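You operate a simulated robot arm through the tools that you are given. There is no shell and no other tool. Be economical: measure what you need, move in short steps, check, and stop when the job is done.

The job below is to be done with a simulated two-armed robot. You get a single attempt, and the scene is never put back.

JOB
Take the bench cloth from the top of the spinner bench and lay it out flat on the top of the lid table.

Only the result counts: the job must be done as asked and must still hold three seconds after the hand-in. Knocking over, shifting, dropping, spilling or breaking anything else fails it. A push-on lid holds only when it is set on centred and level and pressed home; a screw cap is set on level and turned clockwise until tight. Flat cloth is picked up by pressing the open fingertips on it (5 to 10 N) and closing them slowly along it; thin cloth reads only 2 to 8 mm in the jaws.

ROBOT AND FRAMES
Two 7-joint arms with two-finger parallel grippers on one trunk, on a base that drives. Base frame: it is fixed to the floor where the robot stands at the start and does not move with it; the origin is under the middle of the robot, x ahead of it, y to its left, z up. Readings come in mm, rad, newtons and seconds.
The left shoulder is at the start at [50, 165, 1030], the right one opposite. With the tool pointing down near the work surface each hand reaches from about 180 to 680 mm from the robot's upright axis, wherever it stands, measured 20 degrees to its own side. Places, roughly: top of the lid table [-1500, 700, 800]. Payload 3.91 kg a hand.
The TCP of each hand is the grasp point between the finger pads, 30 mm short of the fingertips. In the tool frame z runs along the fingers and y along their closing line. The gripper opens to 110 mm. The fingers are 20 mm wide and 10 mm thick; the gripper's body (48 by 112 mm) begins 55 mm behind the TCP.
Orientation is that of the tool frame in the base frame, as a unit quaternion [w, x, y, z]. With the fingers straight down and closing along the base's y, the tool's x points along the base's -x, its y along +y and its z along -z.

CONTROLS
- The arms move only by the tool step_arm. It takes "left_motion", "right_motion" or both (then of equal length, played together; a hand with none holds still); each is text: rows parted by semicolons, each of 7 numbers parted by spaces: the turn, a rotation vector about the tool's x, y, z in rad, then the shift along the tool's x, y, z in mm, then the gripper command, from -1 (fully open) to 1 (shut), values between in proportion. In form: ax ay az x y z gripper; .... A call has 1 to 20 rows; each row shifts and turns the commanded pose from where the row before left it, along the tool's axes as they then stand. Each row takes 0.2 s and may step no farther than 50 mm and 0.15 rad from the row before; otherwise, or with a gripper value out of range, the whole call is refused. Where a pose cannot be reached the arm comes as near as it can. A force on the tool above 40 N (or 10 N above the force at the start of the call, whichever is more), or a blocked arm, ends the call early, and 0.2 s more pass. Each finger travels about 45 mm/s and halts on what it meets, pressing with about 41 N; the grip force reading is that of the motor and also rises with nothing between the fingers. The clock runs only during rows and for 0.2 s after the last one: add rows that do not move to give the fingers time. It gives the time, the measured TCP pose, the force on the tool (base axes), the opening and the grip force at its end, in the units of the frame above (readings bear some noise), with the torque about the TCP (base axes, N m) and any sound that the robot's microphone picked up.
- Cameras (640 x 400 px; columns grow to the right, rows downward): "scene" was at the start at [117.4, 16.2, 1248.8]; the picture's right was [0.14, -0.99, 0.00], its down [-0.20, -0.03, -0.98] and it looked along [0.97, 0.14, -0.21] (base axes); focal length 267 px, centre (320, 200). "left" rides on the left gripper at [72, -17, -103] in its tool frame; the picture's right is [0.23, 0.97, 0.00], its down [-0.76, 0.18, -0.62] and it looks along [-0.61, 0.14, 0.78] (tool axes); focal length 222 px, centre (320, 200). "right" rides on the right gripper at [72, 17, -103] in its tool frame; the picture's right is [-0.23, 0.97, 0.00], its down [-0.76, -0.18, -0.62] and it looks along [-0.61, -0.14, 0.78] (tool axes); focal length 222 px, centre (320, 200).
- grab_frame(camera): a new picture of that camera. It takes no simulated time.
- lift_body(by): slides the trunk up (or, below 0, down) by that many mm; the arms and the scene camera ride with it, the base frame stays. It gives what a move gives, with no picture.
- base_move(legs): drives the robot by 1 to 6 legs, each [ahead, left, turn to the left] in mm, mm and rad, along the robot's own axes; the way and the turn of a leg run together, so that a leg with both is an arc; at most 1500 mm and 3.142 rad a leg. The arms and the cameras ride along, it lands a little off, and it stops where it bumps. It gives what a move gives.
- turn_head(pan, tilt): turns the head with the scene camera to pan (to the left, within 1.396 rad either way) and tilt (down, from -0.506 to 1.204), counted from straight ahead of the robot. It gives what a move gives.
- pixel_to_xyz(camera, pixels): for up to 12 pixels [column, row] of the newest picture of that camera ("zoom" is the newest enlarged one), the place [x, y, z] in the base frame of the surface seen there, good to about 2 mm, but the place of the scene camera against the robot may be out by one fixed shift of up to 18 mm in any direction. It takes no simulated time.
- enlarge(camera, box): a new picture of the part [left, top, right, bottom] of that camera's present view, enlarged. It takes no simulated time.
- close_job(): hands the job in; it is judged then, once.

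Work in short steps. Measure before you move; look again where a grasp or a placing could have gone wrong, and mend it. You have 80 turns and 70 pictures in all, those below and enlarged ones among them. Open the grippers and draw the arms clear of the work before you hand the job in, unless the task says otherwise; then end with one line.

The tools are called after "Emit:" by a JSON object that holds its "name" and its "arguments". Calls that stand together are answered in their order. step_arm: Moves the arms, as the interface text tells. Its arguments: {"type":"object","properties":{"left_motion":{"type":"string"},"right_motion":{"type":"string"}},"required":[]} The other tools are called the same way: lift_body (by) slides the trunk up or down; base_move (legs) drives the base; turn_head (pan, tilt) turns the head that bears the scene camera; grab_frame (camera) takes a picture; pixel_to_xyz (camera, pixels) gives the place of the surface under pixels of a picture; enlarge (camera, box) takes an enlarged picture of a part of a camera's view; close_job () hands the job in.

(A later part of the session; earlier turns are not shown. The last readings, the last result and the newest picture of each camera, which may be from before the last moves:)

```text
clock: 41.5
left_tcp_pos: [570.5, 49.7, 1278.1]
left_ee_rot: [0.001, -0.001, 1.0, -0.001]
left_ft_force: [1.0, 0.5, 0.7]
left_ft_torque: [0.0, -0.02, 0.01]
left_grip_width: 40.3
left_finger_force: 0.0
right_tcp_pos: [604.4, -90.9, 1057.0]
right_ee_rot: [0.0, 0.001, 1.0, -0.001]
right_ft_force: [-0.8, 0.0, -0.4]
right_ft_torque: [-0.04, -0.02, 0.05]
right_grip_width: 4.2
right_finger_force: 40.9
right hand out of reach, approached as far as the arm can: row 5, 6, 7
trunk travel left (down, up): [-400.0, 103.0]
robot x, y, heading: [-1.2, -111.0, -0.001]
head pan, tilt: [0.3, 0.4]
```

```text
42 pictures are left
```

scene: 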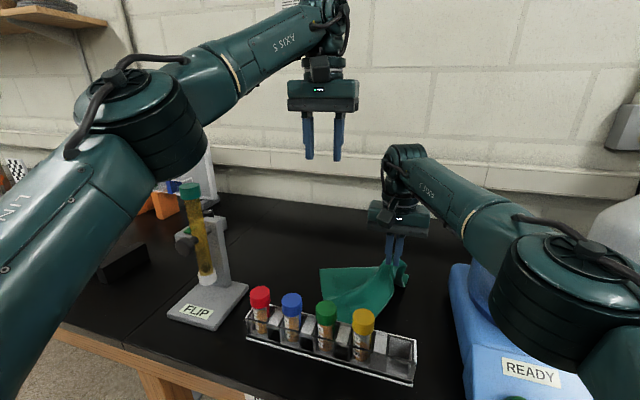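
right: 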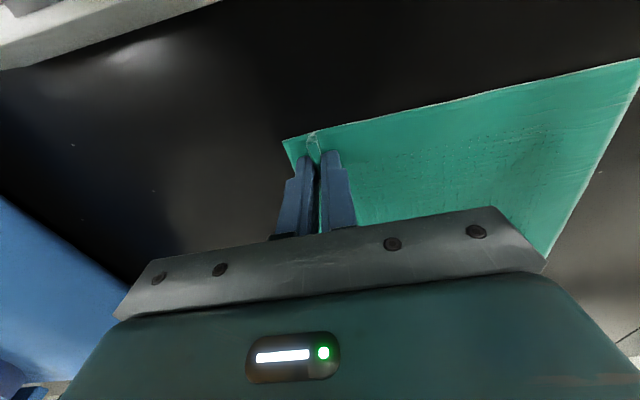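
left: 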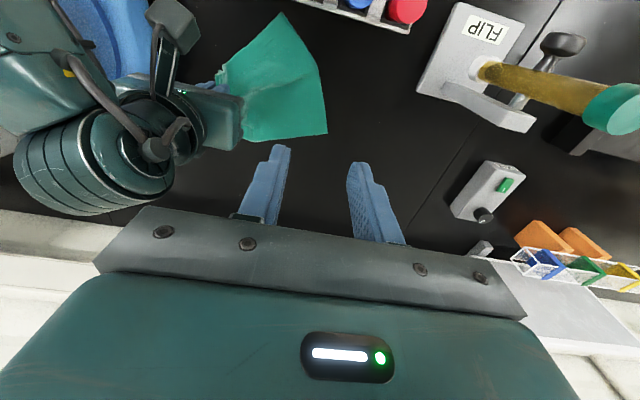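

The right hand stopped at x 604 (reach limit). I measure where the near left corner (285,14) is now.

Emit:
{"name": "pixel_to_xyz", "arguments": {"camera": "left", "pixels": [[284, 16], [287, 25], [282, 35], [325, 132], [245, 140], [260, 50], [222, 65], [310, 60]]}}

Emit:
{"name": "turn_head", "arguments": {"pan": 0.0, "tilt": 1.2}}

Emit:
{"name": "grab_frame", "arguments": {"camera": "scene"}}

```text
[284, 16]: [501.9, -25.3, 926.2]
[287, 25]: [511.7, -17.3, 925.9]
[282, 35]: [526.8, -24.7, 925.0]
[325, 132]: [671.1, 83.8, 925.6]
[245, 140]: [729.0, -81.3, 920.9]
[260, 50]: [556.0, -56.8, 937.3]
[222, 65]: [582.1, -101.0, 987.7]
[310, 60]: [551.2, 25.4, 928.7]
```

```text
clock: 42.7
left_tcp_pos: [569.4, 49.7, 1276.9]
left_ee_rot: [0.001, -0.001, 1.0, -0.001]
left_ft_force: [-0.2, -0.1, 1.0]
left_ft_torque: [-0.01, 0.01, 0.0]
left_grip_width: 40.0
left_finger_force: 0.0
right_tcp_pos: [603.5, -92.3, 1056.8]
right_ee_rot: [0.0, 0.001, 1.0, 0.0]
right_ft_force: [0.0, 0.0, -0.1]
right_ft_torque: [-0.05, -0.01, 0.01]
right_grip_width: 4.4
right_finger_force: 40.5
trunk travel left (down, up): [-400.0, 103.0]
robot x, y, heading: [1.9, -113.5, -0.001]
head pan, tilt: [0.0, 1.201]
```

```text
41 pictures are left
```

scene: 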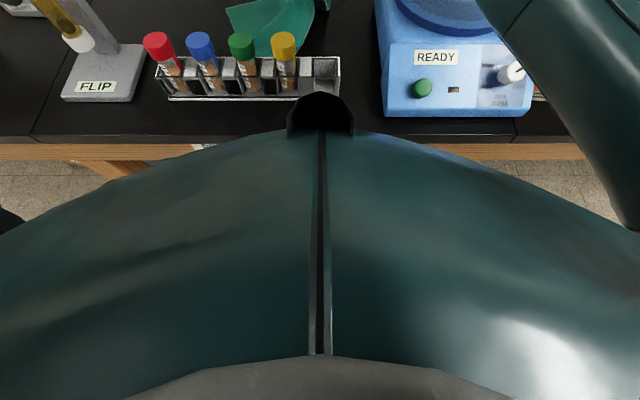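

The hands would come too close together here. Better: the right hand lifts the cloth clear by this corner, carries it to the lid table, and I spread it there two-handed without obstacles. First the trunk goes up 100 mm, the left hand aside, the right hand up.

Emit:
{"name": "lift_body", "arguments": {"by": 100}}

Emit:
{"name": "step_arm", "arguments": {"left_motion": "0 0 0 20 20 0 0.27; 0 0 0 20 20 0 0.27; 0 0 0 20 10 0 0.27; 0 0 0 20 0 0 0.27; 0 0 0 20 0 0 0.27; 0 0 0 20 0 0 0.27; 0 0 0 20 0 0 0.27; 0 0 0 20 0 0 0.27; 0 0 0 20 0 0 0.27; 0 0 0 0 0 0 0.27; 0 0 0 0 0 0 0.27; 0 0 0 0 0 0 0.27", "right_motion": "0 0 0 0 0 -20 1; 0 0 0 0 0 -20 1; 0 0 0 0 0 -20 1; 0 0 0 2 0 -20 1; 0 0 0 2 0 -20 1; 0 0 0 2 0 -20 1; 0 0 0 2 0 -20 1; 0 0 0 2 0 -20 1; 0 0 0 2 0 -20 1; 0 0 0 2 0 -20 1; 0 0 0 0 0 0 1; 0 0 0 0 0 0 1"}}

Emit:
{"name": "turn_head", "arguments": {"pan": 0.0, "tilt": 0.5}}

Emit:
{"name": "grab_frame", "arguments": {"camera": "scene"}}

```text
clock: 44.0
left_tcp_pos: [570.3, 49.2, 1378.0]
left_ee_rot: [0.001, -0.001, 1.0, 0.0]
left_ft_force: [-1.2, -0.7, 0.0]
left_ft_torque: [0.03, 0.0, 0.03]
left_grip_width: 40.2
left_finger_force: 0.1
right_tcp_pos: [605.1, -91.7, 1158.5]
right_ee_rot: [0.001, 0.001, 1.0, -0.001]
right_ft_force: [-0.3, -0.6, -0.2]
right_ft_torque: [-0.06, 0.04, 0.04]
right_grip_width: 4.3
right_finger_force: 40.4
trunk travel left (down, up): [-500.0, 3.0]
robot x, y, heading: [-1.1, -110.5, -0.002]
head pan, tilt: [0.0, 1.201]
```

```text
clock: 46.6
left_tcp_pos: [389.3, 100.2, 1377.4]
left_ee_rot: [0.002, -0.001, 1.0, -0.001]
left_ft_force: [0.1, 0.0, 0.1]
left_ft_torque: [-0.01, -0.03, 0.01]
left_grip_width: 40.2
left_finger_force: 0.1
right_tcp_pos: [559.9, -103.1, 1330.0]
right_ee_rot: [-0.001, 0.001, 1.0, 0.0]
right_ft_force: [-0.1, 0.4, -0.9]
right_ft_torque: [-0.04, 0.0, 0.0]
right_grip_width: 4.4
right_finger_force: 41.5
right hand out of reach, approached as far as the arm can: row 1, 2, 4, 5, 7, 9, 10
trunk travel left (down, up): [-500.0, 3.0]
robot x, y, heading: [-0.0, -109.0, 0.003]
head pan, tilt: [0.0, 1.201]
```

```text
clock: 47.7
left_tcp_pos: [388.8, 99.7, 1376.3]
left_ee_rot: [0.0, -0.001, 1.0, 0.0]
left_ft_force: [0.0, -0.1, 0.6]
left_ft_torque: [0.01, -0.01, -0.01]
left_grip_width: 40.4
left_finger_force: 0.0
right_tcp_pos: [559.3, -102.6, 1328.3]
right_ee_rot: [0.0, 0.0, 1.0, 0.0]
right_ft_force: [-0.5, 0.5, 0.4]
right_ft_torque: [-0.05, 0.03, 0.0]
right_grip_width: 4.2
right_finger_force: 41.2
trunk travel left (down, up): [-500.0, 3.0]
robot x, y, heading: [2.8, -108.6, -0.002]
head pan, tilt: [0.0, 0.499]
```

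```text
40 pictures are left
```

scene: 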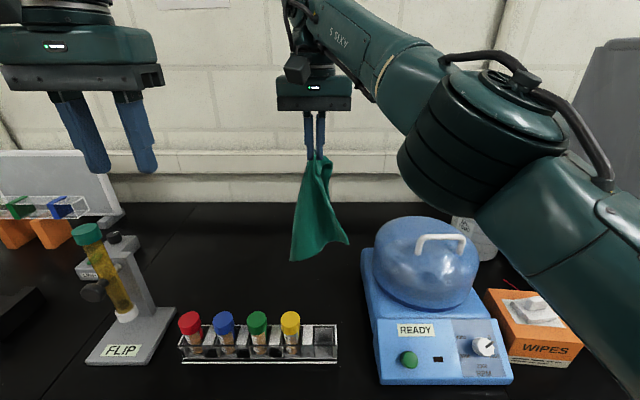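

The cloth hangs freely from the right hand (bottom near (292,260)). I measure its bottom, then bring the hand back toward the robot and up.

Emit:
{"name": "pixel_to_xyz", "arguments": {"camera": "scene", "pixels": [[295, 256], [343, 240], [318, 200], [316, 165]]}}

Emit:
{"name": "step_arm", "arguments": {"right_motion": "0 0 0 0 0 -12 1; 0 0 0 12 0 -12 1; 0 0 0 20 0 -12 1; 0 0 0 20 0 -12 1; 0 0 0 20 0 -12 1; 0 0 0 20 0 0 1; 0 0 0 0 0 0 1; 0 0 0 0 0 0 1"}}

Emit:
{"name": "grab_frame", "arguments": {"camera": "scene"}}

```text
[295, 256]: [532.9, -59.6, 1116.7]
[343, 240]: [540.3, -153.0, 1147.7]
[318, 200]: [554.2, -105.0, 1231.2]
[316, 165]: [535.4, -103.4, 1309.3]
```

```text
clock: 49.5
left_tcp_pos: [389.6, 98.2, 1377.4]
left_ee_rot: [0.001, -0.001, 1.0, -0.002]
left_ft_force: [0.3, -0.2, 0.5]
left_ft_torque: [-0.01, 0.03, 0.0]
left_grip_width: 40.0
left_finger_force: 0.1
right_tcp_pos: [465.8, -105.6, 1387.0]
right_ee_rot: [-0.001, 0.001, 1.0, 0.001]
right_ft_force: [0.3, 0.2, 0.1]
right_ft_torque: [-0.06, -0.01, 0.03]
right_grip_width: 4.4
right_finger_force: 41.2
right hand out of reach, approached as far as the arm can: row 1
trunk travel left (down, up): [-500.0, 3.0]
robot x, y, heading: [-1.4, -109.5, -0.002]
head pan, tilt: [0.0, 0.499]
```

```text
39 pictures are left
```

scene: 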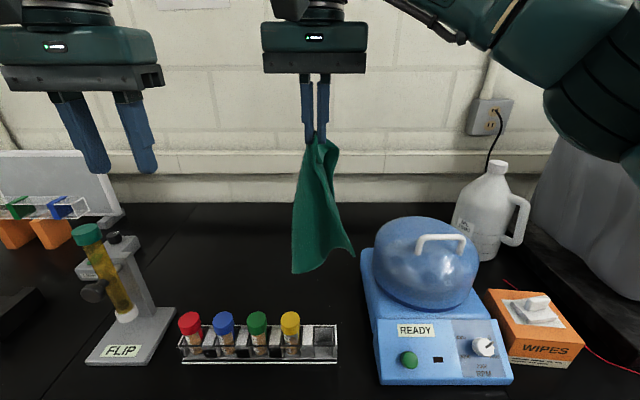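

The cloth's bottom is about z 1150, clear of the caps. I back off 350 mm, then turn left to face the lid table direction and look.

Emit:
{"name": "base_move", "arguments": {"legs": [[-350, 0, 0], [0, 0, 1.3]]}}

Emit:
{"name": "turn_head", "arguments": {"pan": 1.2, "tilt": 0.4}}

Emit:
{"name": "grab_frame", "arguments": {"camera": "scene"}}

```text
clock: 55.0
left_tcp_pos: [-449.1, 322.8, 1378.4]
left_ee_rot: [0.001, -0.602, 0.798, 0.001]
left_ft_force: [0.1, -0.3, -0.4]
left_ft_torque: [-0.02, 0.03, 0.02]
left_grip_width: 40.2
left_finger_force: 0.0
right_tcp_pos: [-231.9, 338.2, 1387.2]
right_ee_rot: [0.0, -0.602, 0.799, 0.0]
right_ft_force: [-0.5, 0.0, -1.7]
right_ft_torque: [0.01, -0.02, -0.15]
right_grip_width: 4.3
right_finger_force: 40.6
trunk travel left (down, up): [-500.0, 3.0]
robot x, y, heading: [-356.9, -111.2, 1.29]
head pan, tilt: [0.0, 0.499]
```

```text
clock: 56.4
left_tcp_pos: [-449.8, 321.2, 1377.7]
left_ee_rot: [0.001, -0.603, 0.798, 0.0]
left_ft_force: [0.9, -0.2, -0.4]
left_ft_torque: [0.05, -0.01, 0.04]
left_grip_width: 40.5
left_finger_force: 0.1
right_tcp_pos: [-232.1, 337.0, 1385.3]
right_ee_rot: [0.001, -0.602, 0.799, -0.001]
right_ft_force: [-0.9, -0.2, -0.2]
right_ft_torque: [0.0, 0.0, -0.16]
right_grip_width: 4.3
right_finger_force: 41.3
trunk travel left (down, up): [-500.0, 3.0]
robot x, y, heading: [-356.8, -110.3, 1.291]
head pan, tilt: [1.201, 0.4]
```

```text
38 pictures are left
```

scene: 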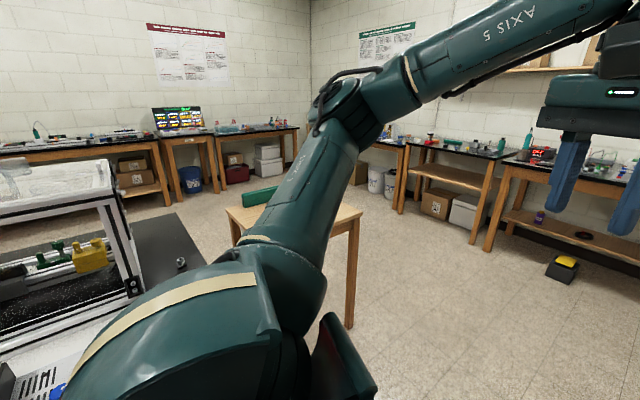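

The wooden table around (290,215) is probably the lid table, with something green on it. I turn further left by 0.95 rad after measuring the bench at the left for clearance.

Emit:
{"name": "pixel_to_xyz", "arguments": {"camera": "scene", "pixels": [[240, 212], [355, 212], [265, 195], [170, 212], [200, 265], [120, 290], [235, 232], [350, 315]]}}

Emit:
{"name": "base_move", "arguments": {"legs": [[0, 0, 0.8]]}}

Emit:
{"name": "turn_head", "arguments": {"pan": 0.4, "tilt": 0.4}}

Emit:
{"name": "grab_frame", "arguments": {"camera": "scene"}}

```text
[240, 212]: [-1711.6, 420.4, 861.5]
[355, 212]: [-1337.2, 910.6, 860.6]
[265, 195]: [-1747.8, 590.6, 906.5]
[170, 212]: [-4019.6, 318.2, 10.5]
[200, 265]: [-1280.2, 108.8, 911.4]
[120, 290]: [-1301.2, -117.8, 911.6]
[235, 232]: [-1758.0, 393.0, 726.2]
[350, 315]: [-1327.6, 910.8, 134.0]
```

```text
clock: 58.9
left_tcp_pos: [-732.8, 117.2, 1377.7]
left_ee_rot: [-0.001, 0.868, -0.496, 0.0]
left_ft_force: [-0.3, -1.1, -0.9]
left_ft_torque: [0.0, -0.02, 0.01]
left_grip_width: 40.2
left_finger_force: 0.0
right_tcp_pos: [-593.8, 287.4, 1386.7]
right_ee_rot: [0.001, 0.868, -0.497, 0.0]
right_ft_force: [-0.2, -0.2, 0.3]
right_ft_torque: [0.0, 0.02, -0.13]
right_grip_width: 4.4
right_finger_force: 40.9
trunk travel left (down, up): [-500.0, 3.0]
robot x, y, heading: [-354.3, -111.9, 2.1]
head pan, tilt: [1.201, 0.4]
```

```text
clock: 60.0
left_tcp_pos: [-732.6, 117.5, 1377.6]
left_ee_rot: [-0.001, 0.868, -0.496, 0.0]
left_ft_force: [0.2, -0.6, 0.0]
left_ft_torque: [0.02, 0.0, -0.02]
left_grip_width: 40.3
left_finger_force: 0.1
right_tcp_pos: [-593.0, 286.6, 1387.2]
right_ee_rot: [0.0, 0.867, -0.498, 0.0]
right_ft_force: [0.3, 0.7, -0.9]
right_ft_torque: [0.01, 0.02, -0.13]
right_grip_width: 4.5
right_finger_force: 40.8
trunk travel left (down, up): [-500.0, 3.0]
robot x, y, heading: [-354.0, -107.1, 2.099]
head pan, tilt: [0.4, 0.4]
```

```text
37 pictures are left
```

scene: 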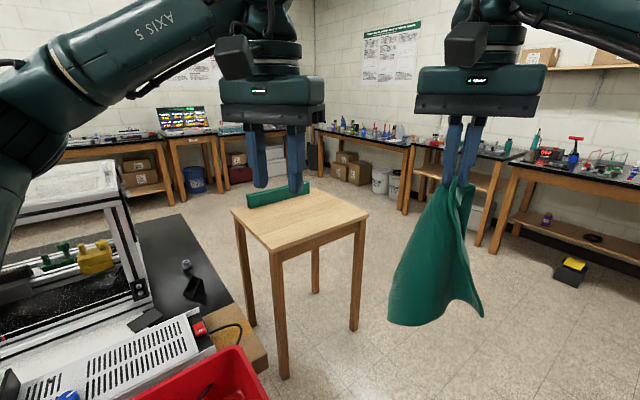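

The lid table is small, with a green low bar at its far-left side. I zoom in and measure its top.

Emit:
{"name": "enlarge", "arguments": {"camera": "scene", "box": [210, 160, 402, 280]}}

Emit:
{"name": "pixel_to_xyz", "arguments": {"camera": "scene", "pixels": [[234, 211], [278, 249], [365, 213], [318, 190], [300, 215], [250, 200], [307, 187], [280, 192], [150, 222], [225, 300], [262, 335], [252, 196]]}}

```text
3.33 times, centred on (306, 220) of scene
```

zoom: 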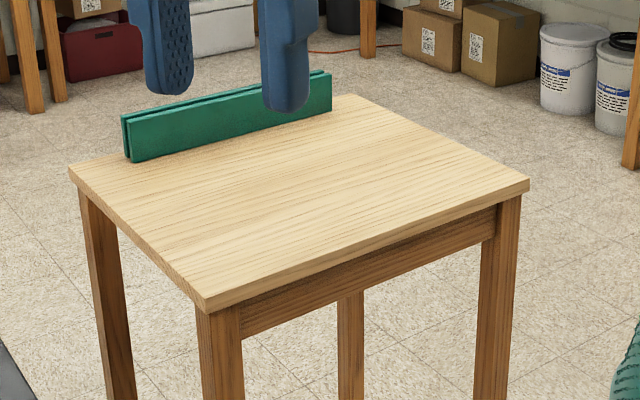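

```text
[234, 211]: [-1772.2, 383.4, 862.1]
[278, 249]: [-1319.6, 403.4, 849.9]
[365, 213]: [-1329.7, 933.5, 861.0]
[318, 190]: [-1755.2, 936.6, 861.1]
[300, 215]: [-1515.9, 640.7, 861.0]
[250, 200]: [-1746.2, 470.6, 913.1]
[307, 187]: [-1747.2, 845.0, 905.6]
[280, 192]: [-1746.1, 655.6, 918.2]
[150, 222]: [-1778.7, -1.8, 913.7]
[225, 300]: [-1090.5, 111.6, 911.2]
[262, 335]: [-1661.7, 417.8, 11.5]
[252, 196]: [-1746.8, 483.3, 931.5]
```

The table top spans about x −1775…−1320, y 385…937, z ≈ 846, with the green bar along x ≈ −1747. I turn to face −x, go across and then ahead to stand at about (−960, 680).

Emit:
{"name": "base_move", "arguments": {"legs": [[0, 0, 1.042], [0, -787, 0], [400, 0, 0]]}}

Emit:
{"name": "turn_head", "arguments": {"pan": 0.0, "tilt": 0.6}}

Emit:
{"name": "grab_frame", "arguments": {"camera": "scene"}}

```text
clock: 72.1
left_tcp_pos: [-1144.9, 467.9, 1377.2]
left_ee_rot: [-0.001, 1.0, 0.0, -0.001]
left_ft_force: [0.1, 0.0, 0.8]
left_ft_torque: [-0.01, -0.03, 0.0]
left_grip_width: 40.2
left_finger_force: 0.1
right_tcp_pos: [-1219.2, 672.3, 1387.3]
right_ee_rot: [0.001, 1.0, 0.0, 0.0]
right_ft_force: [1.4, -0.4, -0.3]
right_ft_torque: [0.07, -0.02, -0.1]
right_grip_width: 4.4
right_finger_force: 40.9
trunk travel left (down, up): [-500.0, 3.0]
robot x, y, heading: [-757.7, 678.4, 3.144]
head pan, tilt: [0.4, 0.4]
```

```text
clock: 72.9
left_tcp_pos: [-1144.5, 467.5, 1376.6]
left_ee_rot: [-0.001, 1.0, 0.0, -0.001]
left_ft_force: [-0.5, 0.3, 0.8]
left_ft_torque: [-0.01, 0.0, 0.0]
left_grip_width: 40.4
left_finger_force: 0.0
right_tcp_pos: [-1219.8, 673.2, 1387.8]
right_ee_rot: [0.001, 1.0, 0.0, 0.0]
right_ft_force: [-0.7, 0.3, -0.8]
right_ft_torque: [0.01, -0.01, -0.1]
right_grip_width: 4.1
right_finger_force: 41.1
trunk travel left (down, up): [-500.0, 3.0]
robot x, y, heading: [-756.8, 676.8, 3.138]
head pan, tilt: [0.0, 0.6]
```

```text
35 pictures are left
```

scene: 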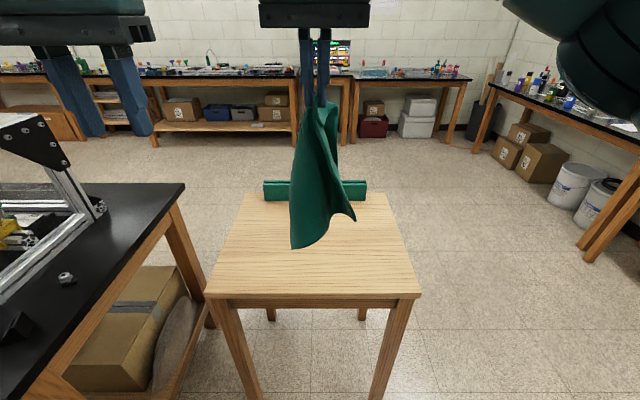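

The view confirms the free table top (rows 200–295). I drive 210 mm ahead and lower the trunk 200 mm; the cloth's bottom should then hang about 100 mm above the table.

Emit:
{"name": "base_move", "arguments": {"legs": [[210, 0, 0]]}}

Emit:
{"name": "lift_body", "arguments": {"by": -200}}

Emit:
{"name": "turn_head", "arguments": {"pan": 0.0, "tilt": 0.7}}

Emit:
{"name": "grab_frame", "arguments": {"camera": "scene"}}

```text
clock: 74.6
left_tcp_pos: [-1353.3, 468.0, 1378.3]
left_ee_rot: [0.0, 1.0, 0.002, -0.002]
left_ft_force: [0.1, 0.2, -0.4]
left_ft_torque: [0.0, -0.02, -0.02]
left_grip_width: 40.2
left_finger_force: 0.1
right_tcp_pos: [-1427.9, 671.6, 1386.1]
right_ee_rot: [0.0, 1.0, 0.001, 0.0]
right_ft_force: [-0.6, 1.1, -0.1]
right_ft_torque: [-0.01, -0.03, -0.1]
right_grip_width: 4.6
right_finger_force: 41.0
trunk travel left (down, up): [-500.0, 3.0]
robot x, y, heading: [-964.0, 680.2, -3.141]
head pan, tilt: [0.0, 0.6]
```

```text
clock: 76.8
left_tcp_pos: [-1352.4, 467.4, 1178.0]
left_ee_rot: [-0.001, 1.0, 0.002, -0.002]
left_ft_force: [-0.1, -0.5, -0.5]
left_ft_torque: [-0.01, 0.0, 0.0]
left_grip_width: 40.2
left_finger_force: 0.0
right_tcp_pos: [-1427.8, 672.9, 1187.5]
right_ee_rot: [0.001, 1.0, 0.0, -0.001]
right_ft_force: [-0.2, -0.4, 0.2]
right_ft_torque: [0.01, -0.01, -0.11]
right_grip_width: 4.3
right_finger_force: 41.1
trunk travel left (down, up): [-300.0, 203.0]
robot x, y, heading: [-962.0, 676.9, -3.141]
head pan, tilt: [0.0, 0.6]
```

```text
clock: 77.4
left_tcp_pos: [-1354.0, 468.8, 1176.8]
left_ee_rot: [-0.001, 1.0, 0.002, -0.001]
left_ft_force: [-0.3, 0.0, 0.1]
left_ft_torque: [-0.03, 0.0, -0.01]
left_grip_width: 40.3
left_finger_force: 0.0
right_tcp_pos: [-1427.4, 672.5, 1187.6]
right_ee_rot: [0.0, 1.0, 0.0, 0.0]
right_ft_force: [-0.7, 0.0, 0.1]
right_ft_torque: [-0.03, -0.01, -0.11]
right_grip_width: 4.3
right_finger_force: 41.3
trunk travel left (down, up): [-300.0, 203.0]
robot x, y, heading: [-961.2, 678.2, -3.14]
head pan, tilt: [0.0, 0.7]
```

```text
34 pictures are left
```

scene: 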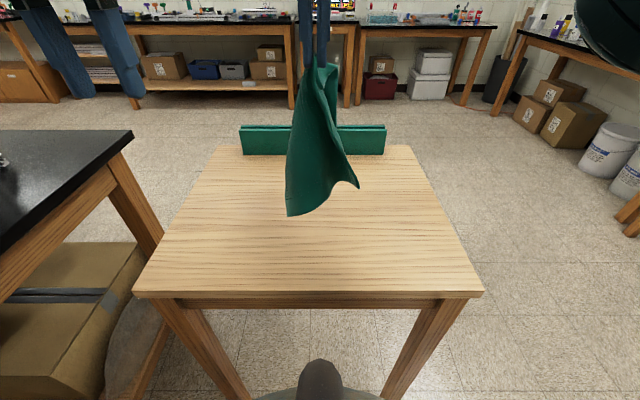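

I bring the cloth over (−1550, 610) and down so its bottom touches, and then draw it back and to the right while lowering, laying it along its diagonal.

Emit:
{"name": "step_arm", "arguments": {"right_motion": "0 0 0 -20 10 10 1; 0 0 0 -20 10 12 1; 0 0 0 -20 10 12 1; 0 0 0 -20 10 12 1; 0 0 0 -20 10 12 1; 0 0 0 -20 12 12 1; 0 0 0 0 0 0 1; 0 0 0 0 0 0 1; 0 0 0 0 0 0 1"}}

Emit:
{"name": "step_arm", "arguments": {"right_motion": "0 0 0 7 -10 20 1; 0 0 0 9 -12 20 1; 0 0 0 10 -14 20 1; 0 0 0 10 -16 18 1; 0 0 0 11 -17 18 1; 0 0 0 11 -18 18 1; 0 0 0 12 -18 18 1; 0 0 0 12 -19 18 1; 0 0 0 12 -19 17 1; 0 0 0 12 -19 15 1; 0 0 0 12 -19 15 1; 0 0 0 12 -19 13 1; 0 0 0 0 0 0 1"}}

Emit:
{"name": "grab_frame", "arguments": {"camera": "scene"}}

```text
clock: 79.4
left_tcp_pos: [-1352.9, 467.4, 1177.0]
left_ee_rot: [-0.002, 1.0, 0.001, -0.001]
left_ft_force: [-0.5, 0.0, 0.2]
left_ft_torque: [0.02, 0.01, -0.01]
left_grip_width: 40.3
left_finger_force: 0.0
right_tcp_pos: [-1497.5, 637.3, 1146.9]
right_ee_rot: [0.0, 1.0, 0.0, 0.001]
right_ft_force: [-0.6, 0.0, -0.1]
right_ft_torque: [0.01, -0.01, -0.11]
right_grip_width: 4.2
right_finger_force: 41.0
right hand out of reach, approached as far as the arm can: row 4, 5, 6
trunk travel left (down, up): [-300.0, 203.0]
robot x, y, heading: [-966.7, 678.0, -3.139]
head pan, tilt: [0.0, 0.7]
```

```text
clock: 82.2
left_tcp_pos: [-1353.7, 467.9, 1177.1]
left_ee_rot: [0.0, 1.0, 0.002, -0.001]
left_ft_force: [-0.7, -0.3, 1.3]
left_ft_torque: [-0.01, 0.04, 0.0]
left_grip_width: 40.3
left_finger_force: 0.2
right_tcp_pos: [-1368.3, 836.7, 936.0]
right_ee_rot: [0.001, 1.0, 0.0, 0.0]
right_ft_force: [0.2, -0.4, 0.6]
right_ft_torque: [0.01, 0.0, -0.1]
right_grip_width: 4.6
right_finger_force: 41.7
trunk travel left (down, up): [-300.0, 203.0]
robot x, y, heading: [-964.0, 681.0, -3.143]
head pan, tilt: [0.0, 0.7]
```

```text
33 pictures are left
```

scene: 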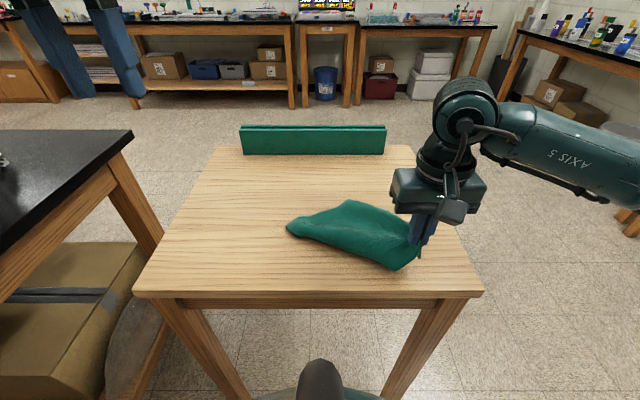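

The cloth lies from (288,228) to the hand, folded partly. I lower the hand to just above the table, release, and lift off to look.

Emit:
{"name": "step_arm", "arguments": {"right_motion": "0 0 0 -3 0 14 1; 0 0 0 -3 0 14 1; 0 0 0 -3 0 13 1; 0 0 0 -3 0 11 1; 0 0 0 0 0 0 1; 0 0 0 0 0 0 0.6; 0 0 0 0 0 0 0.4; 0 0 0 0 0 0 0.27; 0 0 0 0 0 0 0.27; 0 0 0 0 0 -20 0.27; 0 0 0 0 0 -40 0.27; 0 0 0 0 0 -50 0.27; 0 0 0 0 0 -50 0.27; 0 0 0 30 -20 -40 0.27; 0 0 0 40 -20 0 0.27; 0 0 0 0 0 0 0.27"}}

Emit:
{"name": "enlarge", "arguments": {"camera": "scene", "box": [160, 140, 480, 340]}}

```text
refused: row 14 steps farther than a row can; nothing moved
```

```text
2.00 times, centred on (320, 240) of scene
```

zoom: 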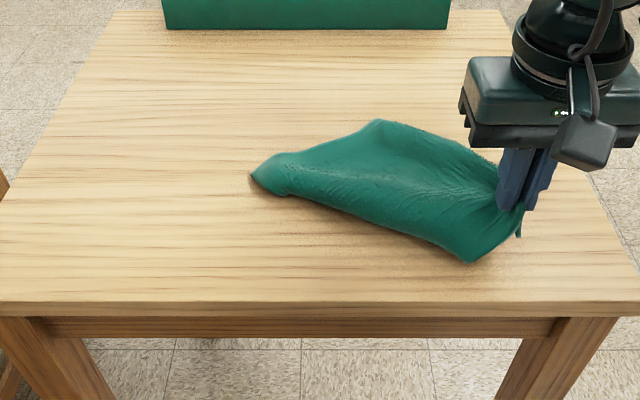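

The call was refused for one step being too long. I redo it with shorter steps.

Emit:
{"name": "step_arm", "arguments": {"right_motion": "0 0 0 -3 0 14 1; 0 0 0 -3 0 14 1; 0 0 0 -3 0 13 1; 0 0 0 -3 0 11 1; 0 0 0 0 0 0 1; 0 0 0 0 0 0 0.6; 0 0 0 0 0 0 0.4; 0 0 0 0 0 0 0.27; 0 0 0 0 0 0 0.27; 0 0 0 0 0 -20 0.27; 0 0 0 0 0 -40 0.27; 0 0 0 0 0 -45 0.27; 0 0 0 0 0 -45 0.27; 0 0 0 20 -20 -35 0.27; 0 0 0 40 -20 0 0.27; 0 0 0 40 0 0 0.27; 0 0 0 0 0 0 0.27"}}

Emit:
{"name": "enlarge", "arguments": {"camera": "scene", "box": [160, 140, 480, 340]}}

```text
clock: 85.8
left_tcp_pos: [-1353.6, 468.1, 1177.0]
left_ee_rot: [-0.002, 1.0, 0.002, -0.001]
left_ft_force: [-0.4, -0.1, -0.6]
left_ft_torque: [-0.01, 0.0, -0.02]
left_grip_width: 40.6
left_finger_force: 0.0
right_tcp_pos: [-1278.4, 877.2, 1070.9]
right_ee_rot: [0.001, 1.0, 0.0, -0.001]
right_ft_force: [-0.1, -0.7, 0.0]
right_ft_torque: [-0.01, 0.01, -0.01]
right_grip_width: 40.2
right_finger_force: 0.0
trunk travel left (down, up): [-300.0, 203.0]
robot x, y, heading: [-963.3, 682.0, -3.14]
head pan, tilt: [0.0, 0.7]
```

```text
2.00 times, centred on (320, 240) of scene
```

zoom: 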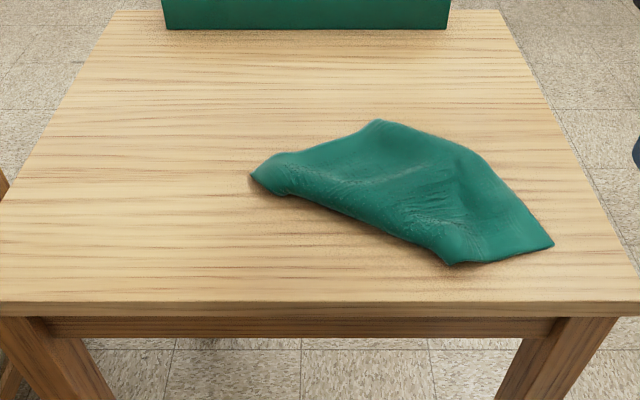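

Now I measure the outline points of the crumpled cloth.

Emit:
{"name": "pixel_to_xyz", "arguments": {"camera": "zoom", "pixels": [[550, 244], [480, 160], [380, 124], [275, 165], [255, 178], [290, 192], [370, 222], [450, 262], [500, 255], [420, 180], [340, 180], [200, 250]]}}

```text
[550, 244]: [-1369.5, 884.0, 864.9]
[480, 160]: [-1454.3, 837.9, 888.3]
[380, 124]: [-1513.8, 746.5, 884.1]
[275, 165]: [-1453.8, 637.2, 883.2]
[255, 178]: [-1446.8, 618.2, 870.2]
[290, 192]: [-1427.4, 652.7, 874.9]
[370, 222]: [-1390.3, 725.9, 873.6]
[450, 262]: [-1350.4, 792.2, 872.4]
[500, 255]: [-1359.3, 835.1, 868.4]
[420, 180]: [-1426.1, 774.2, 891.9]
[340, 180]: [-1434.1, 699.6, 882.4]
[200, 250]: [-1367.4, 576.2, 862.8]
```

The cloth is folded under along its left side, but the edge between corners A (−1370,884) and B (−1514,746) is exposed. I'll pinch A with the right hand and B with the left, lift so it hangs open, and relay it. I drive 100 mm right and bring the hands above those corners.

Emit:
{"name": "base_move", "arguments": {"legs": [[0, -100, 0]]}}

Emit:
{"name": "step_arm", "arguments": {"left_motion": "0 0 0 -24 -28 18 0.4; 0 0 0 -24 -28 18 0.4; 0 0 0 -24 -28 18 0.4; 0 0 0 -24 -28 18 0.4; 0 0 0 -24 -28 18 0.4; 0 0 0 -24 -27 17 0.4; 0 0 0 0 0 0 0.4", "right_motion": "0 0 0 -18 20 0 0.4; 0 0 0 -18 20 0 0.4; 0 0 0 -18 20 0 0.4; 0 0 0 -18 20 0 0.4; 0 0 0 -18 20 0 0.4; 0 0 0 -17 22 0 0.4; 0 0 0 0 0 0 0.4"}}

Emit:
{"name": "grab_frame", "arguments": {"camera": "left"}}

Emit:
{"name": "grab_frame", "arguments": {"camera": "right"}}

```text
clock: 87.4
left_tcp_pos: [-1352.1, 567.8, 1177.0]
left_ee_rot: [-0.001, 1.0, 0.001, -0.002]
left_ft_force: [0.7, -0.2, 0.0]
left_ft_torque: [0.0, 0.0, 0.01]
left_grip_width: 40.2
left_finger_force: 0.0
right_tcp_pos: [-1278.9, 977.3, 1068.8]
right_ee_rot: [0.0, 1.0, 0.0, 0.0]
right_ft_force: [-0.3, -1.0, 0.0]
right_ft_torque: [0.0, 0.0, 0.01]
right_grip_width: 40.3
right_finger_force: 0.1
trunk travel left (down, up): [-300.0, 203.0]
robot x, y, heading: [-962.4, 778.6, -3.142]
head pan, tilt: [0.0, 0.7]
```

```text
clock: 89.0
left_tcp_pos: [-1498.6, 735.3, 1070.7]
left_ee_rot: [-0.001, 1.0, 0.002, -0.001]
left_ft_force: [0.1, -0.4, 0.4]
left_ft_torque: [-0.01, 0.0, 0.0]
left_grip_width: 33.0
left_finger_force: 0.1
right_tcp_pos: [-1385.7, 854.0, 1071.8]
right_ee_rot: [0.0, 1.0, 0.0, -0.001]
right_ft_force: [-0.5, -0.3, -0.9]
right_ft_torque: [0.03, 0.01, -0.03]
right_grip_width: 33.2
right_finger_force: 0.0
trunk travel left (down, up): [-300.0, 203.0]
robot x, y, heading: [-967.7, 778.4, -3.139]
head pan, tilt: [0.0, 0.7]
```

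```text
30 pictures are left
```

left: 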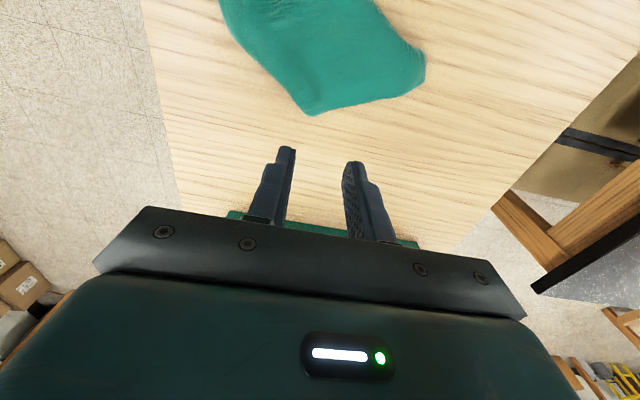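

```text
29 pictures are left
```

right: 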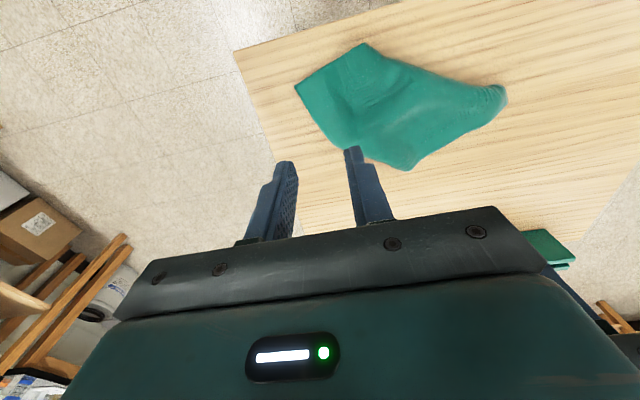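

I measure the corners in both wrist views: A at (297,86), the fold at (364,45), B at (404,168) and the tip at (505,92) in the right view; B at (312,114) in the left.

Emit:
{"name": "pixel_to_xyz", "arguments": {"camera": "right", "pixels": [[298, 87], [364, 46], [404, 166], [500, 95], [340, 140], [370, 158], [320, 85], [390, 120], [420, 73], [300, 60]]}}

Emit:
{"name": "pixel_to_xyz", "arguments": {"camera": "left", "pixels": [[311, 113], [422, 78], [425, 55], [340, 90], [290, 80], [300, 60], [250, 120]]}}

Emit:
{"name": "enlarge", "arguments": {"camera": "right", "box": [270, 20, 530, 183]}}

```text
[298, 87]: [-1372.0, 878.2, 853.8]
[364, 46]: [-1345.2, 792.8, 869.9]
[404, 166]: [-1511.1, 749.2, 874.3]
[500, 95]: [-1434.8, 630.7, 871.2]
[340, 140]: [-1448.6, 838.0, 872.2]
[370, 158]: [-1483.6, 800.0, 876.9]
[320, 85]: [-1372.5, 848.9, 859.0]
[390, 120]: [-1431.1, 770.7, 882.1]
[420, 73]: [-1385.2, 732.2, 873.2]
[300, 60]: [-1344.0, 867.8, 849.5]
```

```text
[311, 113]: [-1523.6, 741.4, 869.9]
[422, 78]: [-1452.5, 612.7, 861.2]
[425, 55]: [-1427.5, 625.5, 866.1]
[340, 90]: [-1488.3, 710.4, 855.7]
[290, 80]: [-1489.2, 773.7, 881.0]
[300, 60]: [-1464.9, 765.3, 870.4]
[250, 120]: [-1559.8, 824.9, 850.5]
```

```text
2.45 times, centred on (400, 102) of right
```

zoom: 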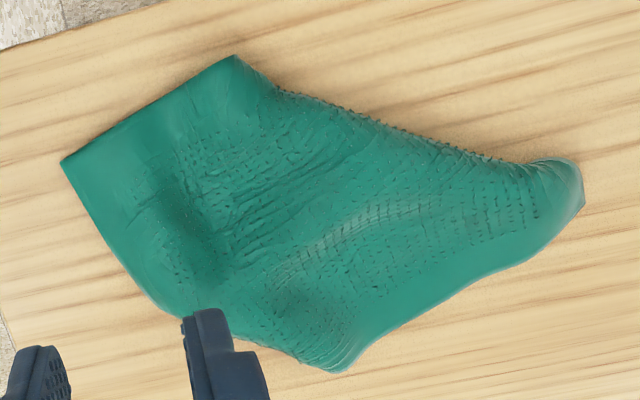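

Corners confirmed: A (−1372,879), B (−1518,745), table z ≈ 850. I set the right hand over (−1385,842), the left over (−1493,748), and lower both to about z 905.

Emit:
{"name": "step_arm", "arguments": {"left_motion": "0 0 0 2 -6 0 0.4; 0 0 0 3 -6 0 0.4; 0 0 0 0 0 28 0.4; 0 0 0 0 0 28 0.4; 0 0 0 0 0 28 0.4; 0 0 0 0 0 28 0.4; 0 0 0 0 0 28 0.4; 0 0 0 0 0 26 0.4; 0 0 0 0 0 0 0.4", "right_motion": "0 0 0 0 6 0 0.4; 0 0 0 0 6 0 0.4; 0 0 0 0 0 28 0.4; 0 0 0 0 0 28 0.4; 0 0 0 0 0 28 0.4; 0 0 0 0 0 28 0.4; 0 0 0 0 0 28 0.4; 0 0 0 0 0 26 0.4; 0 0 0 0 0 0 0.4"}}

Emit:
{"name": "step_arm", "arguments": {"left_motion": "0 0 0 0 0 6 0.4; 0 0 0 0 0 5 0.4; 0 0 0 0 0 3 0.4; 0 0 0 0 0 3 0.4; 0 0 0 0 0 0 0.4", "right_motion": "0 0 0 0 0 6 0.4; 0 0 0 0 0 6 0.4; 0 0 0 0 0 4 0.4; 0 0 0 0 0 3 0.4; 0 0 0 0 0 0 0.4"}}

Emit:
{"name": "grab_frame", "arguments": {"camera": "left"}}

Emit:
{"name": "grab_frame", "arguments": {"camera": "right"}}

```text
clock: 91.0
left_tcp_pos: [-1493.5, 747.6, 905.2]
left_ee_rot: [-0.002, 1.0, 0.001, -0.001]
left_ft_force: [0.2, -0.5, 0.2]
left_ft_torque: [0.01, 0.0, 0.01]
left_grip_width: 33.1
left_finger_force: 0.0
right_tcp_pos: [-1387.1, 842.0, 904.2]
right_ee_rot: [0.001, 1.0, -0.001, -0.002]
right_ft_force: [0.4, 0.5, 0.1]
right_ft_torque: [0.01, 0.01, -0.03]
right_grip_width: 32.9
right_finger_force: 0.0
trunk travel left (down, up): [-300.0, 203.0]
robot x, y, heading: [-963.0, 778.1, -3.14]
head pan, tilt: [0.0, 0.7]
```

```text
clock: 92.2
left_tcp_pos: [-1493.3, 745.9, 887.8]
left_ee_rot: [-0.002, 1.0, 0.001, -0.002]
left_ft_force: [0.5, 0.2, 0.7]
left_ft_torque: [0.03, 0.02, 0.04]
left_grip_width: 32.8
left_finger_force: 0.0
right_tcp_pos: [-1385.7, 843.6, 885.5]
right_ee_rot: [0.001, 1.0, 0.0, -0.001]
right_ft_force: [0.3, -0.1, 1.9]
right_ft_torque: [0.01, -0.04, 0.02]
right_grip_width: 33.0
right_finger_force: 0.2
trunk travel left (down, up): [-300.0, 203.0]
robot x, y, heading: [-962.1, 774.6, -3.143]
head pan, tilt: [0.0, 0.7]
```

```text
27 pictures are left
```

left: 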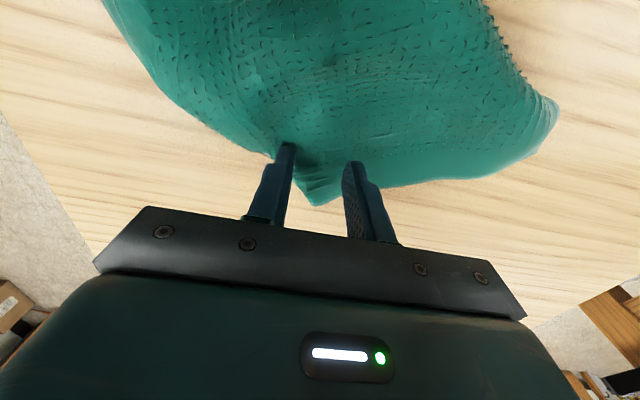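

```text
26 pictures are left
```

right: 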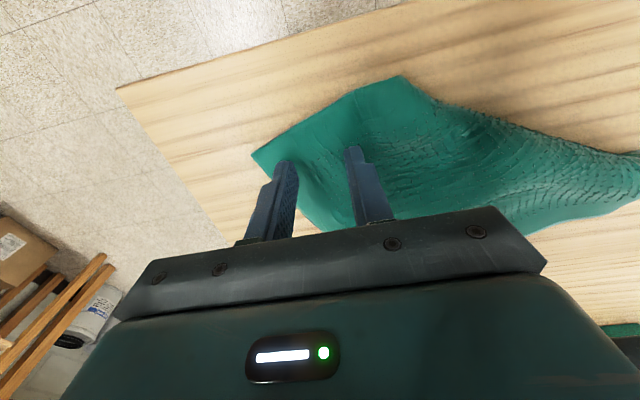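

Both pairs of fingertips sit on their corners. I press on in small steps to reach 5–10 N.

Emit:
{"name": "step_arm", "arguments": {"left_motion": "0 0 0 0 0 1.5 0.4; 0 0 0 0 0 1.5 0.4; 0 0 0 0 0 0 0.4", "right_motion": "0 0 0 0 0 1 0.4; 0 0 0 0 0 1 0.4; 0 0 0 0 0 0 0.4"}}

```text
clock: 93.0
left_tcp_pos: [-1493.1, 747.0, 886.1]
left_ee_rot: [-0.002, 1.0, 0.0, -0.003]
left_ft_force: [-1.6, -0.8, 4.7]
left_ft_torque: [0.1, 0.0, 0.0]
left_grip_width: 32.8
left_finger_force: 0.0
right_tcp_pos: [-1385.7, 842.6, 884.6]
right_ee_rot: [0.001, 1.0, 0.0, 0.0]
right_ft_force: [-1.4, 0.5, 6.2]
right_ft_torque: [0.0, 0.05, 0.0]
right_grip_width: 33.0
right_finger_force: 0.2
trunk travel left (down, up): [-300.0, 203.0]
robot x, y, heading: [-963.6, 778.3, -3.136]
head pan, tilt: [0.0, 0.7]
```

Forces are 4.7 N and 6.2 N; I add 1 mm on the left and close both slowly.

Emit:
{"name": "step_arm", "arguments": {"left_motion": "0 0 0 0 0 1 0.4; 0 0 0 0 0 0 0.46; 0 0 0 0 0 0 0.52; 0 0 0 0 0 0 0.58; 0 0 0 0 0 0 0.64; 0 0 0 0 0 0 0.7; 0 0 0 0 0 0 0.76; 0 0 0 0 0 0 0.82; 0 0 0 0 0 0 0.88; 0 0 0 0 0 0 0.94; 0 0 0 0 0 0 1; 0 0 0 0 0 0 1; 0 0 0 0 0 0 1", "right_motion": "0 0 0 0 0 0 0.4; 0 0 0 0 0 0 0.46; 0 0 0 0 0 0 0.52; 0 0 0 0 0 0 0.58; 0 0 0 0 0 0 0.64; 0 0 0 0 0 0 0.7; 0 0 0 0 0 0 0.76; 0 0 0 0 0 0 0.82; 0 0 0 0 0 0 0.88; 0 0 0 0 0 0 0.94; 0 0 0 0 0 0 1; 0 0 0 0 0 0 1; 0 0 0 0 0 0 1"}}

```text
clock: 95.8
left_tcp_pos: [-1492.4, 746.3, 886.0]
left_ee_rot: [-0.002, 1.0, 0.002, -0.003]
left_ft_force: [-0.3, -1.6, 16.7]
left_ft_torque: [0.01, -0.07, -0.01]
left_grip_width: 4.7
left_finger_force: 40.6
right_tcp_pos: [-1384.4, 842.2, 884.5]
right_ee_rot: [0.0, 1.0, 0.0, -0.001]
right_ft_force: [-0.3, -0.8, 5.5]
right_ft_torque: [0.07, 0.02, -0.02]
right_grip_width: 2.6
right_finger_force: 41.1
trunk travel left (down, up): [-300.0, 203.0]
robot x, y, heading: [-961.8, 778.5, -3.14]
head pan, tilt: [0.0, 0.7]
```

Both pinch (4.7 and 2.6 mm). I lift both about 240 mm slowly so the cloth hangs free, and look.

Emit:
{"name": "step_arm", "arguments": {"left_motion": "0 0 0 0 0 -10 1; 0 0 0 0 0 -15 1; 0 0 0 0 0 -20 1; 0 0 0 0 0 -25 1; 0 0 0 0 0 -25 1; 0 0 0 0 0 -25 1; 0 0 0 0 0 -25 1; 0 0 0 0 0 -25 1; 0 0 0 0 0 -25 1; 0 0 0 0 0 -25 1; 0 0 0 0 0 -20 1; 0 0 0 0 0 0 1; 0 0 0 0 0 0 1; 0 0 0 0 0 0 1", "right_motion": "0 0 0 0 0 -10 1; 0 0 0 0 0 -15 1; 0 0 0 0 0 -20 1; 0 0 0 0 0 -25 1; 0 0 0 0 0 -25 1; 0 0 0 0 0 -25 1; 0 0 0 0 0 -25 1; 0 0 0 0 0 -25 1; 0 0 0 0 0 -25 1; 0 0 0 0 0 -25 1; 0 0 0 0 0 -20 1; 0 0 0 0 0 0 1; 0 0 0 0 0 0 1; 0 0 0 0 0 0 1"}}

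Emit:
{"name": "turn_head", "arguments": {"pan": 0.0, "tilt": 0.5}}

Emit:
{"name": "grab_frame", "arguments": {"camera": "scene"}}

```text
clock: 98.8
left_tcp_pos: [-1492.9, 746.0, 1124.5]
left_ee_rot: [-0.002, 1.0, 0.001, -0.002]
left_ft_force: [0.2, -0.3, 0.5]
left_ft_torque: [0.06, 0.01, 0.04]
left_grip_width: 4.0
left_finger_force: 40.5
right_tcp_pos: [-1385.7, 843.2, 1123.0]
right_ee_rot: [-0.001, 1.0, 0.0, 0.0]
right_ft_force: [0.3, 1.2, -0.5]
right_ft_torque: [0.06, -0.02, 0.0]
right_grip_width: 2.5
right_finger_force: 40.9
trunk travel left (down, up): [-300.0, 203.0]
robot x, y, heading: [-968.3, 778.6, -3.139]
head pan, tilt: [0.0, 0.7]
```

```text
clock: 99.5
left_tcp_pos: [-1492.5, 744.5, 1124.0]
left_ee_rot: [-0.001, 1.0, 0.001, -0.001]
left_ft_force: [0.1, 0.7, -0.5]
left_ft_torque: [0.02, 0.04, 0.04]
left_grip_width: 4.2
left_finger_force: 41.1
right_tcp_pos: [-1384.9, 842.5, 1123.0]
right_ee_rot: [0.001, 1.0, 0.0, 0.0]
right_ft_force: [-0.2, -0.4, 0.5]
right_ft_torque: [0.06, 0.0, -0.01]
right_grip_width: 2.6
right_finger_force: 40.7
trunk travel left (down, up): [-300.0, 203.0]
robot x, y, heading: [-963.6, 773.8, -3.143]
head pan, tilt: [0.0, 0.499]
```

```text
25 pictures are left
```

scene: 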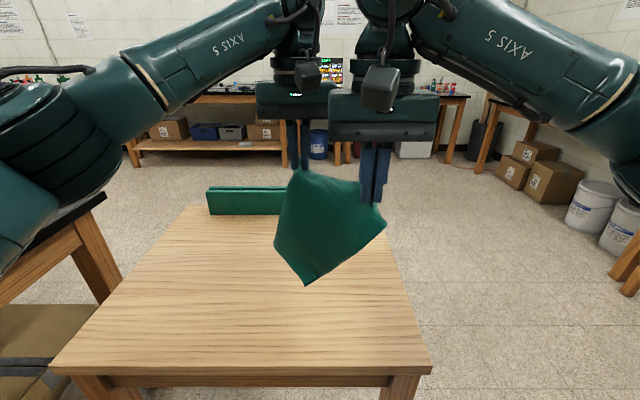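

The cloth hangs from both hands with tips at (275,243), (306,285). I align the hands side by side (same x, about 155 mm apart) to open it.

Emit:
{"name": "step_arm", "arguments": {"left_motion": "0 0 0 5 15 0 1; 0 0 0 10 15 0 1; 0 0 0 10 15 0 1; 0 0 0 10 15 0 1; 0 0 0 15 0 0 1; 0 0 0 0 0 0 1; 0 0 0 0 0 0 1", "right_motion": "0 0 0 -5 0 0 1; 0 0 0 -10 0 0 1; 0 0 0 -15 0 0 1; 0 0 0 -15 0 0 1; 0 0 0 -10 0 0 1; 0 0 0 0 0 0 1; 0 0 0 0 0 0 1"}}

Emit:
{"name": "enlarge", "arguments": {"camera": "scene", "box": [180, 130, 500, 330]}}

```text
clock: 101.1
left_tcp_pos: [-1442.7, 688.0, 1124.3]
left_ee_rot: [-0.005, 1.0, 0.001, -0.002]
left_ft_force: [-3.5, 24.8, -0.1]
left_ft_torque: [0.79, 0.15, 0.36]
left_grip_width: 4.4
left_finger_force: 41.1
right_tcp_pos: [-1440.7, 840.9, 1123.5]
right_ee_rot: [0.003, 1.0, 0.002, -0.001]
right_ft_force: [3.9, -24.8, -0.3]
right_ft_torque: [-0.77, -0.15, 0.39]
right_grip_width: 2.7
right_finger_force: 41.0
trunk travel left (down, up): [-300.0, 203.0]
robot x, y, heading: [-963.7, 778.3, -3.138]
head pan, tilt: [0.0, 0.499]
```

```text
2.00 times, centred on (340, 230) of scene
```

zoom: 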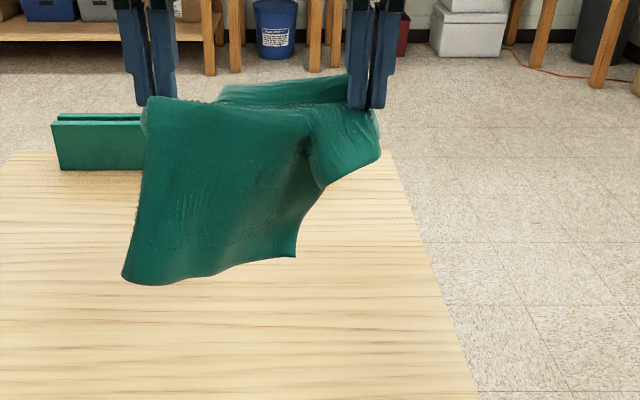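

Taut at 153 mm (25 N), so I relax 4 mm. A strip of the held edge flares away from the robot, so I'll lay it with the free edge toward the robot: move hands to x ≈ −1370, lower until the bottom touches, then sweep away while lowering.

Emit:
{"name": "step_arm", "arguments": {"left_motion": "0 0 0 0 -4 0 1; 0 0 0 12 0 8 1; 0 0 0 12 0 14 1; 0 0 0 12 0 14 1; 0 0 0 12 0 14 1; 0 0 0 12 0 14 1; 0 0 0 12 0 14 1; 0 0 0 0 0 0 1; 0 0 0 0 0 0 1; 0 0 0 0 0 0 1", "right_motion": "0 0 0 0 0 0 1; 0 0 0 12 0 8 1; 0 0 0 12 0 14 1; 0 0 0 12 0 14 1; 0 0 0 12 0 14 1; 0 0 0 12 0 14 1; 0 0 0 12 0 14 1; 0 0 0 0 0 0 1; 0 0 0 0 0 0 1; 0 0 0 0 0 0 1"}}

Emit:
{"name": "turn_head", "arguments": {"pan": 0.0, "tilt": 0.75}}

Emit:
{"name": "grab_frame", "arguments": {"camera": "scene"}}

```text
clock: 103.3
left_tcp_pos: [-1371.0, 691.7, 1046.0]
left_ee_rot: [-0.004, 1.0, 0.001, -0.002]
left_ft_force: [-3.9, 18.9, -0.6]
left_ft_torque: [0.57, 0.06, 0.27]
left_grip_width: 4.9
left_finger_force: 41.7
right_tcp_pos: [-1368.9, 843.0, 1045.4]
right_ee_rot: [0.003, 1.0, -0.001, -0.001]
right_ft_force: [3.0, -18.8, -0.2]
right_ft_torque: [-0.56, -0.11, 0.28]
right_grip_width: 2.7
right_finger_force: 41.2
trunk travel left (down, up): [-300.0, 203.0]
robot x, y, heading: [-966.5, 775.8, -3.138]
head pan, tilt: [0.0, 0.499]
```

```text
clock: 104.1
left_tcp_pos: [-1370.6, 692.4, 1044.7]
left_ee_rot: [-0.003, 1.0, 0.001, -0.002]
left_ft_force: [-3.5, 18.5, -0.5]
left_ft_torque: [0.57, 0.11, 0.27]
left_grip_width: 4.6
left_finger_force: 41.0
right_tcp_pos: [-1368.8, 842.5, 1045.8]
right_ee_rot: [0.002, 1.0, -0.001, -0.001]
right_ft_force: [3.1, -17.4, 0.3]
right_ft_torque: [-0.53, -0.11, 0.32]
right_grip_width: 2.9
right_finger_force: 40.6
trunk travel left (down, up): [-300.0, 203.0]
robot x, y, heading: [-964.3, 776.0, -3.143]
head pan, tilt: [0.0, 0.75]
```

```text
23 pictures are left
```

scene: 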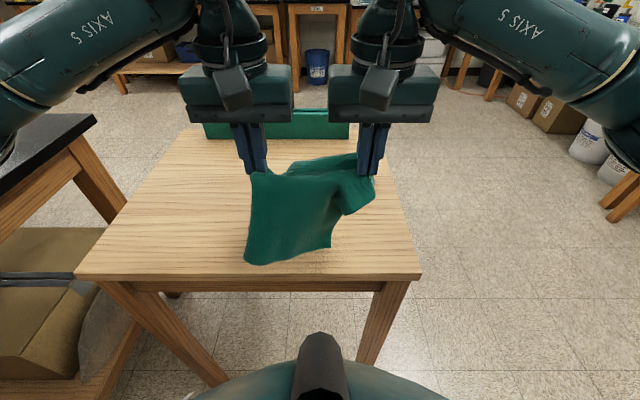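

I measure the bottom edge height and position before the laying sweep.

Emit:
{"name": "pixel_to_xyz", "arguments": {"camera": "scene", "pixels": [[248, 258], [275, 260], [328, 244], [343, 212], [370, 195], [320, 165], [255, 200], [230, 280], [420, 272]]}}

```text
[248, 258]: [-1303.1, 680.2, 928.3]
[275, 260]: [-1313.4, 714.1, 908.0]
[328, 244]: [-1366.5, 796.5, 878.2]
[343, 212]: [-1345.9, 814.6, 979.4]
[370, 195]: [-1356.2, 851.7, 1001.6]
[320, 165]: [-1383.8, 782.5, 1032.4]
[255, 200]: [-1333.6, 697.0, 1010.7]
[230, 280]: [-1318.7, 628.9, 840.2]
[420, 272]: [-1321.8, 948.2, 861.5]
```

The bottom left corner hangs 20 mm outside the near table edge at about 65 mm above it. I first go 50 mm away, then lower and sweep along an arc to x ≈ −1540, z ≈ 888.

Emit:
{"name": "step_arm", "arguments": {"left_motion": "0 0 0 -17 0 0 1; 0 0 0 -17 0 0 1; 0 0 0 -16 0 0 1; 0 0 0 -2 0 15 1; 0 0 0 -3 0 15 1; 0 0 0 -3 0 15 1; 0 0 0 -3 0 15 1; 0 0 0 -13 0 9 1; 0 0 0 -13 0 8 1; 0 0 0 -13 0 8 1; 0 0 0 -10 0 8 1; 0 0 0 -10 0 8 1; 0 0 0 -10 0 8 1; 0 0 0 -8 0 8 1; 0 0 0 -8 0 8 1; 0 0 0 -7 0 8 1; 0 0 0 -7 0 8 1; 0 0 0 -7 0 8 1; 0 0 0 0 0 8 1; 0 0 0 0 0 0 1", "right_motion": "0 0 0 -17 0 0 1; 0 0 0 -17 0 0 1; 0 0 0 -16 0 0 1; 0 0 0 -2 0 15 1; 0 0 0 -3 0 15 1; 0 0 0 -3 0 15 1; 0 0 0 -3 0 15 1; 0 0 0 -13 0 9 1; 0 0 0 -13 0 8 1; 0 0 0 -13 0 8 1; 0 0 0 -10 0 8 1; 0 0 0 -10 0 8 1; 0 0 0 -10 0 8 1; 0 0 0 -8 0 8 1; 0 0 0 -8 0 8 1; 0 0 0 -7 0 8 1; 0 0 0 -7 0 8 1; 0 0 0 -7 0 8 1; 0 0 0 0 0 8 1; 0 0 0 0 0 0 1"}}

Emit:
{"name": "grab_frame", "arguments": {"camera": "scene"}}

```text
clock: 108.3
left_tcp_pos: [-1539.4, 691.5, 889.4]
left_ee_rot: [-0.003, 1.0, 0.001, -0.001]
left_ft_force: [-1.8, 18.2, 2.2]
left_ft_torque: [0.57, 0.06, 0.26]
left_grip_width: 4.4
left_finger_force: 41.1
right_tcp_pos: [-1535.2, 841.8, 888.8]
right_ee_rot: [0.001, 1.0, 0.001, 0.001]
right_ft_force: [3.1, -17.9, 0.3]
right_ft_torque: [-0.55, -0.08, 0.28]
right_grip_width: 2.9
right_finger_force: 40.5
trunk travel left (down, up): [-300.0, 203.0]
robot x, y, heading: [-964.9, 777.8, -3.141]
head pan, tilt: [0.0, 0.75]
```

```text
22 pictures are left
```

scene: 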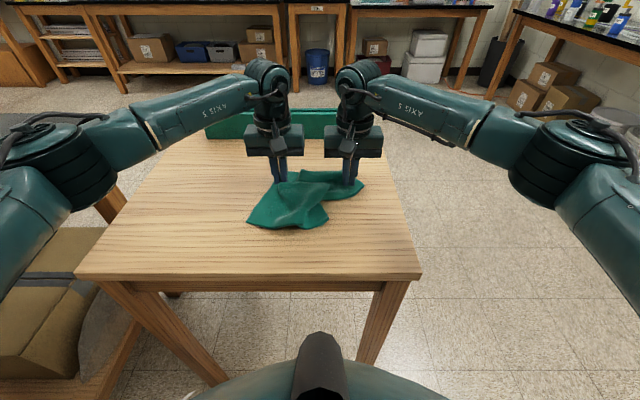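

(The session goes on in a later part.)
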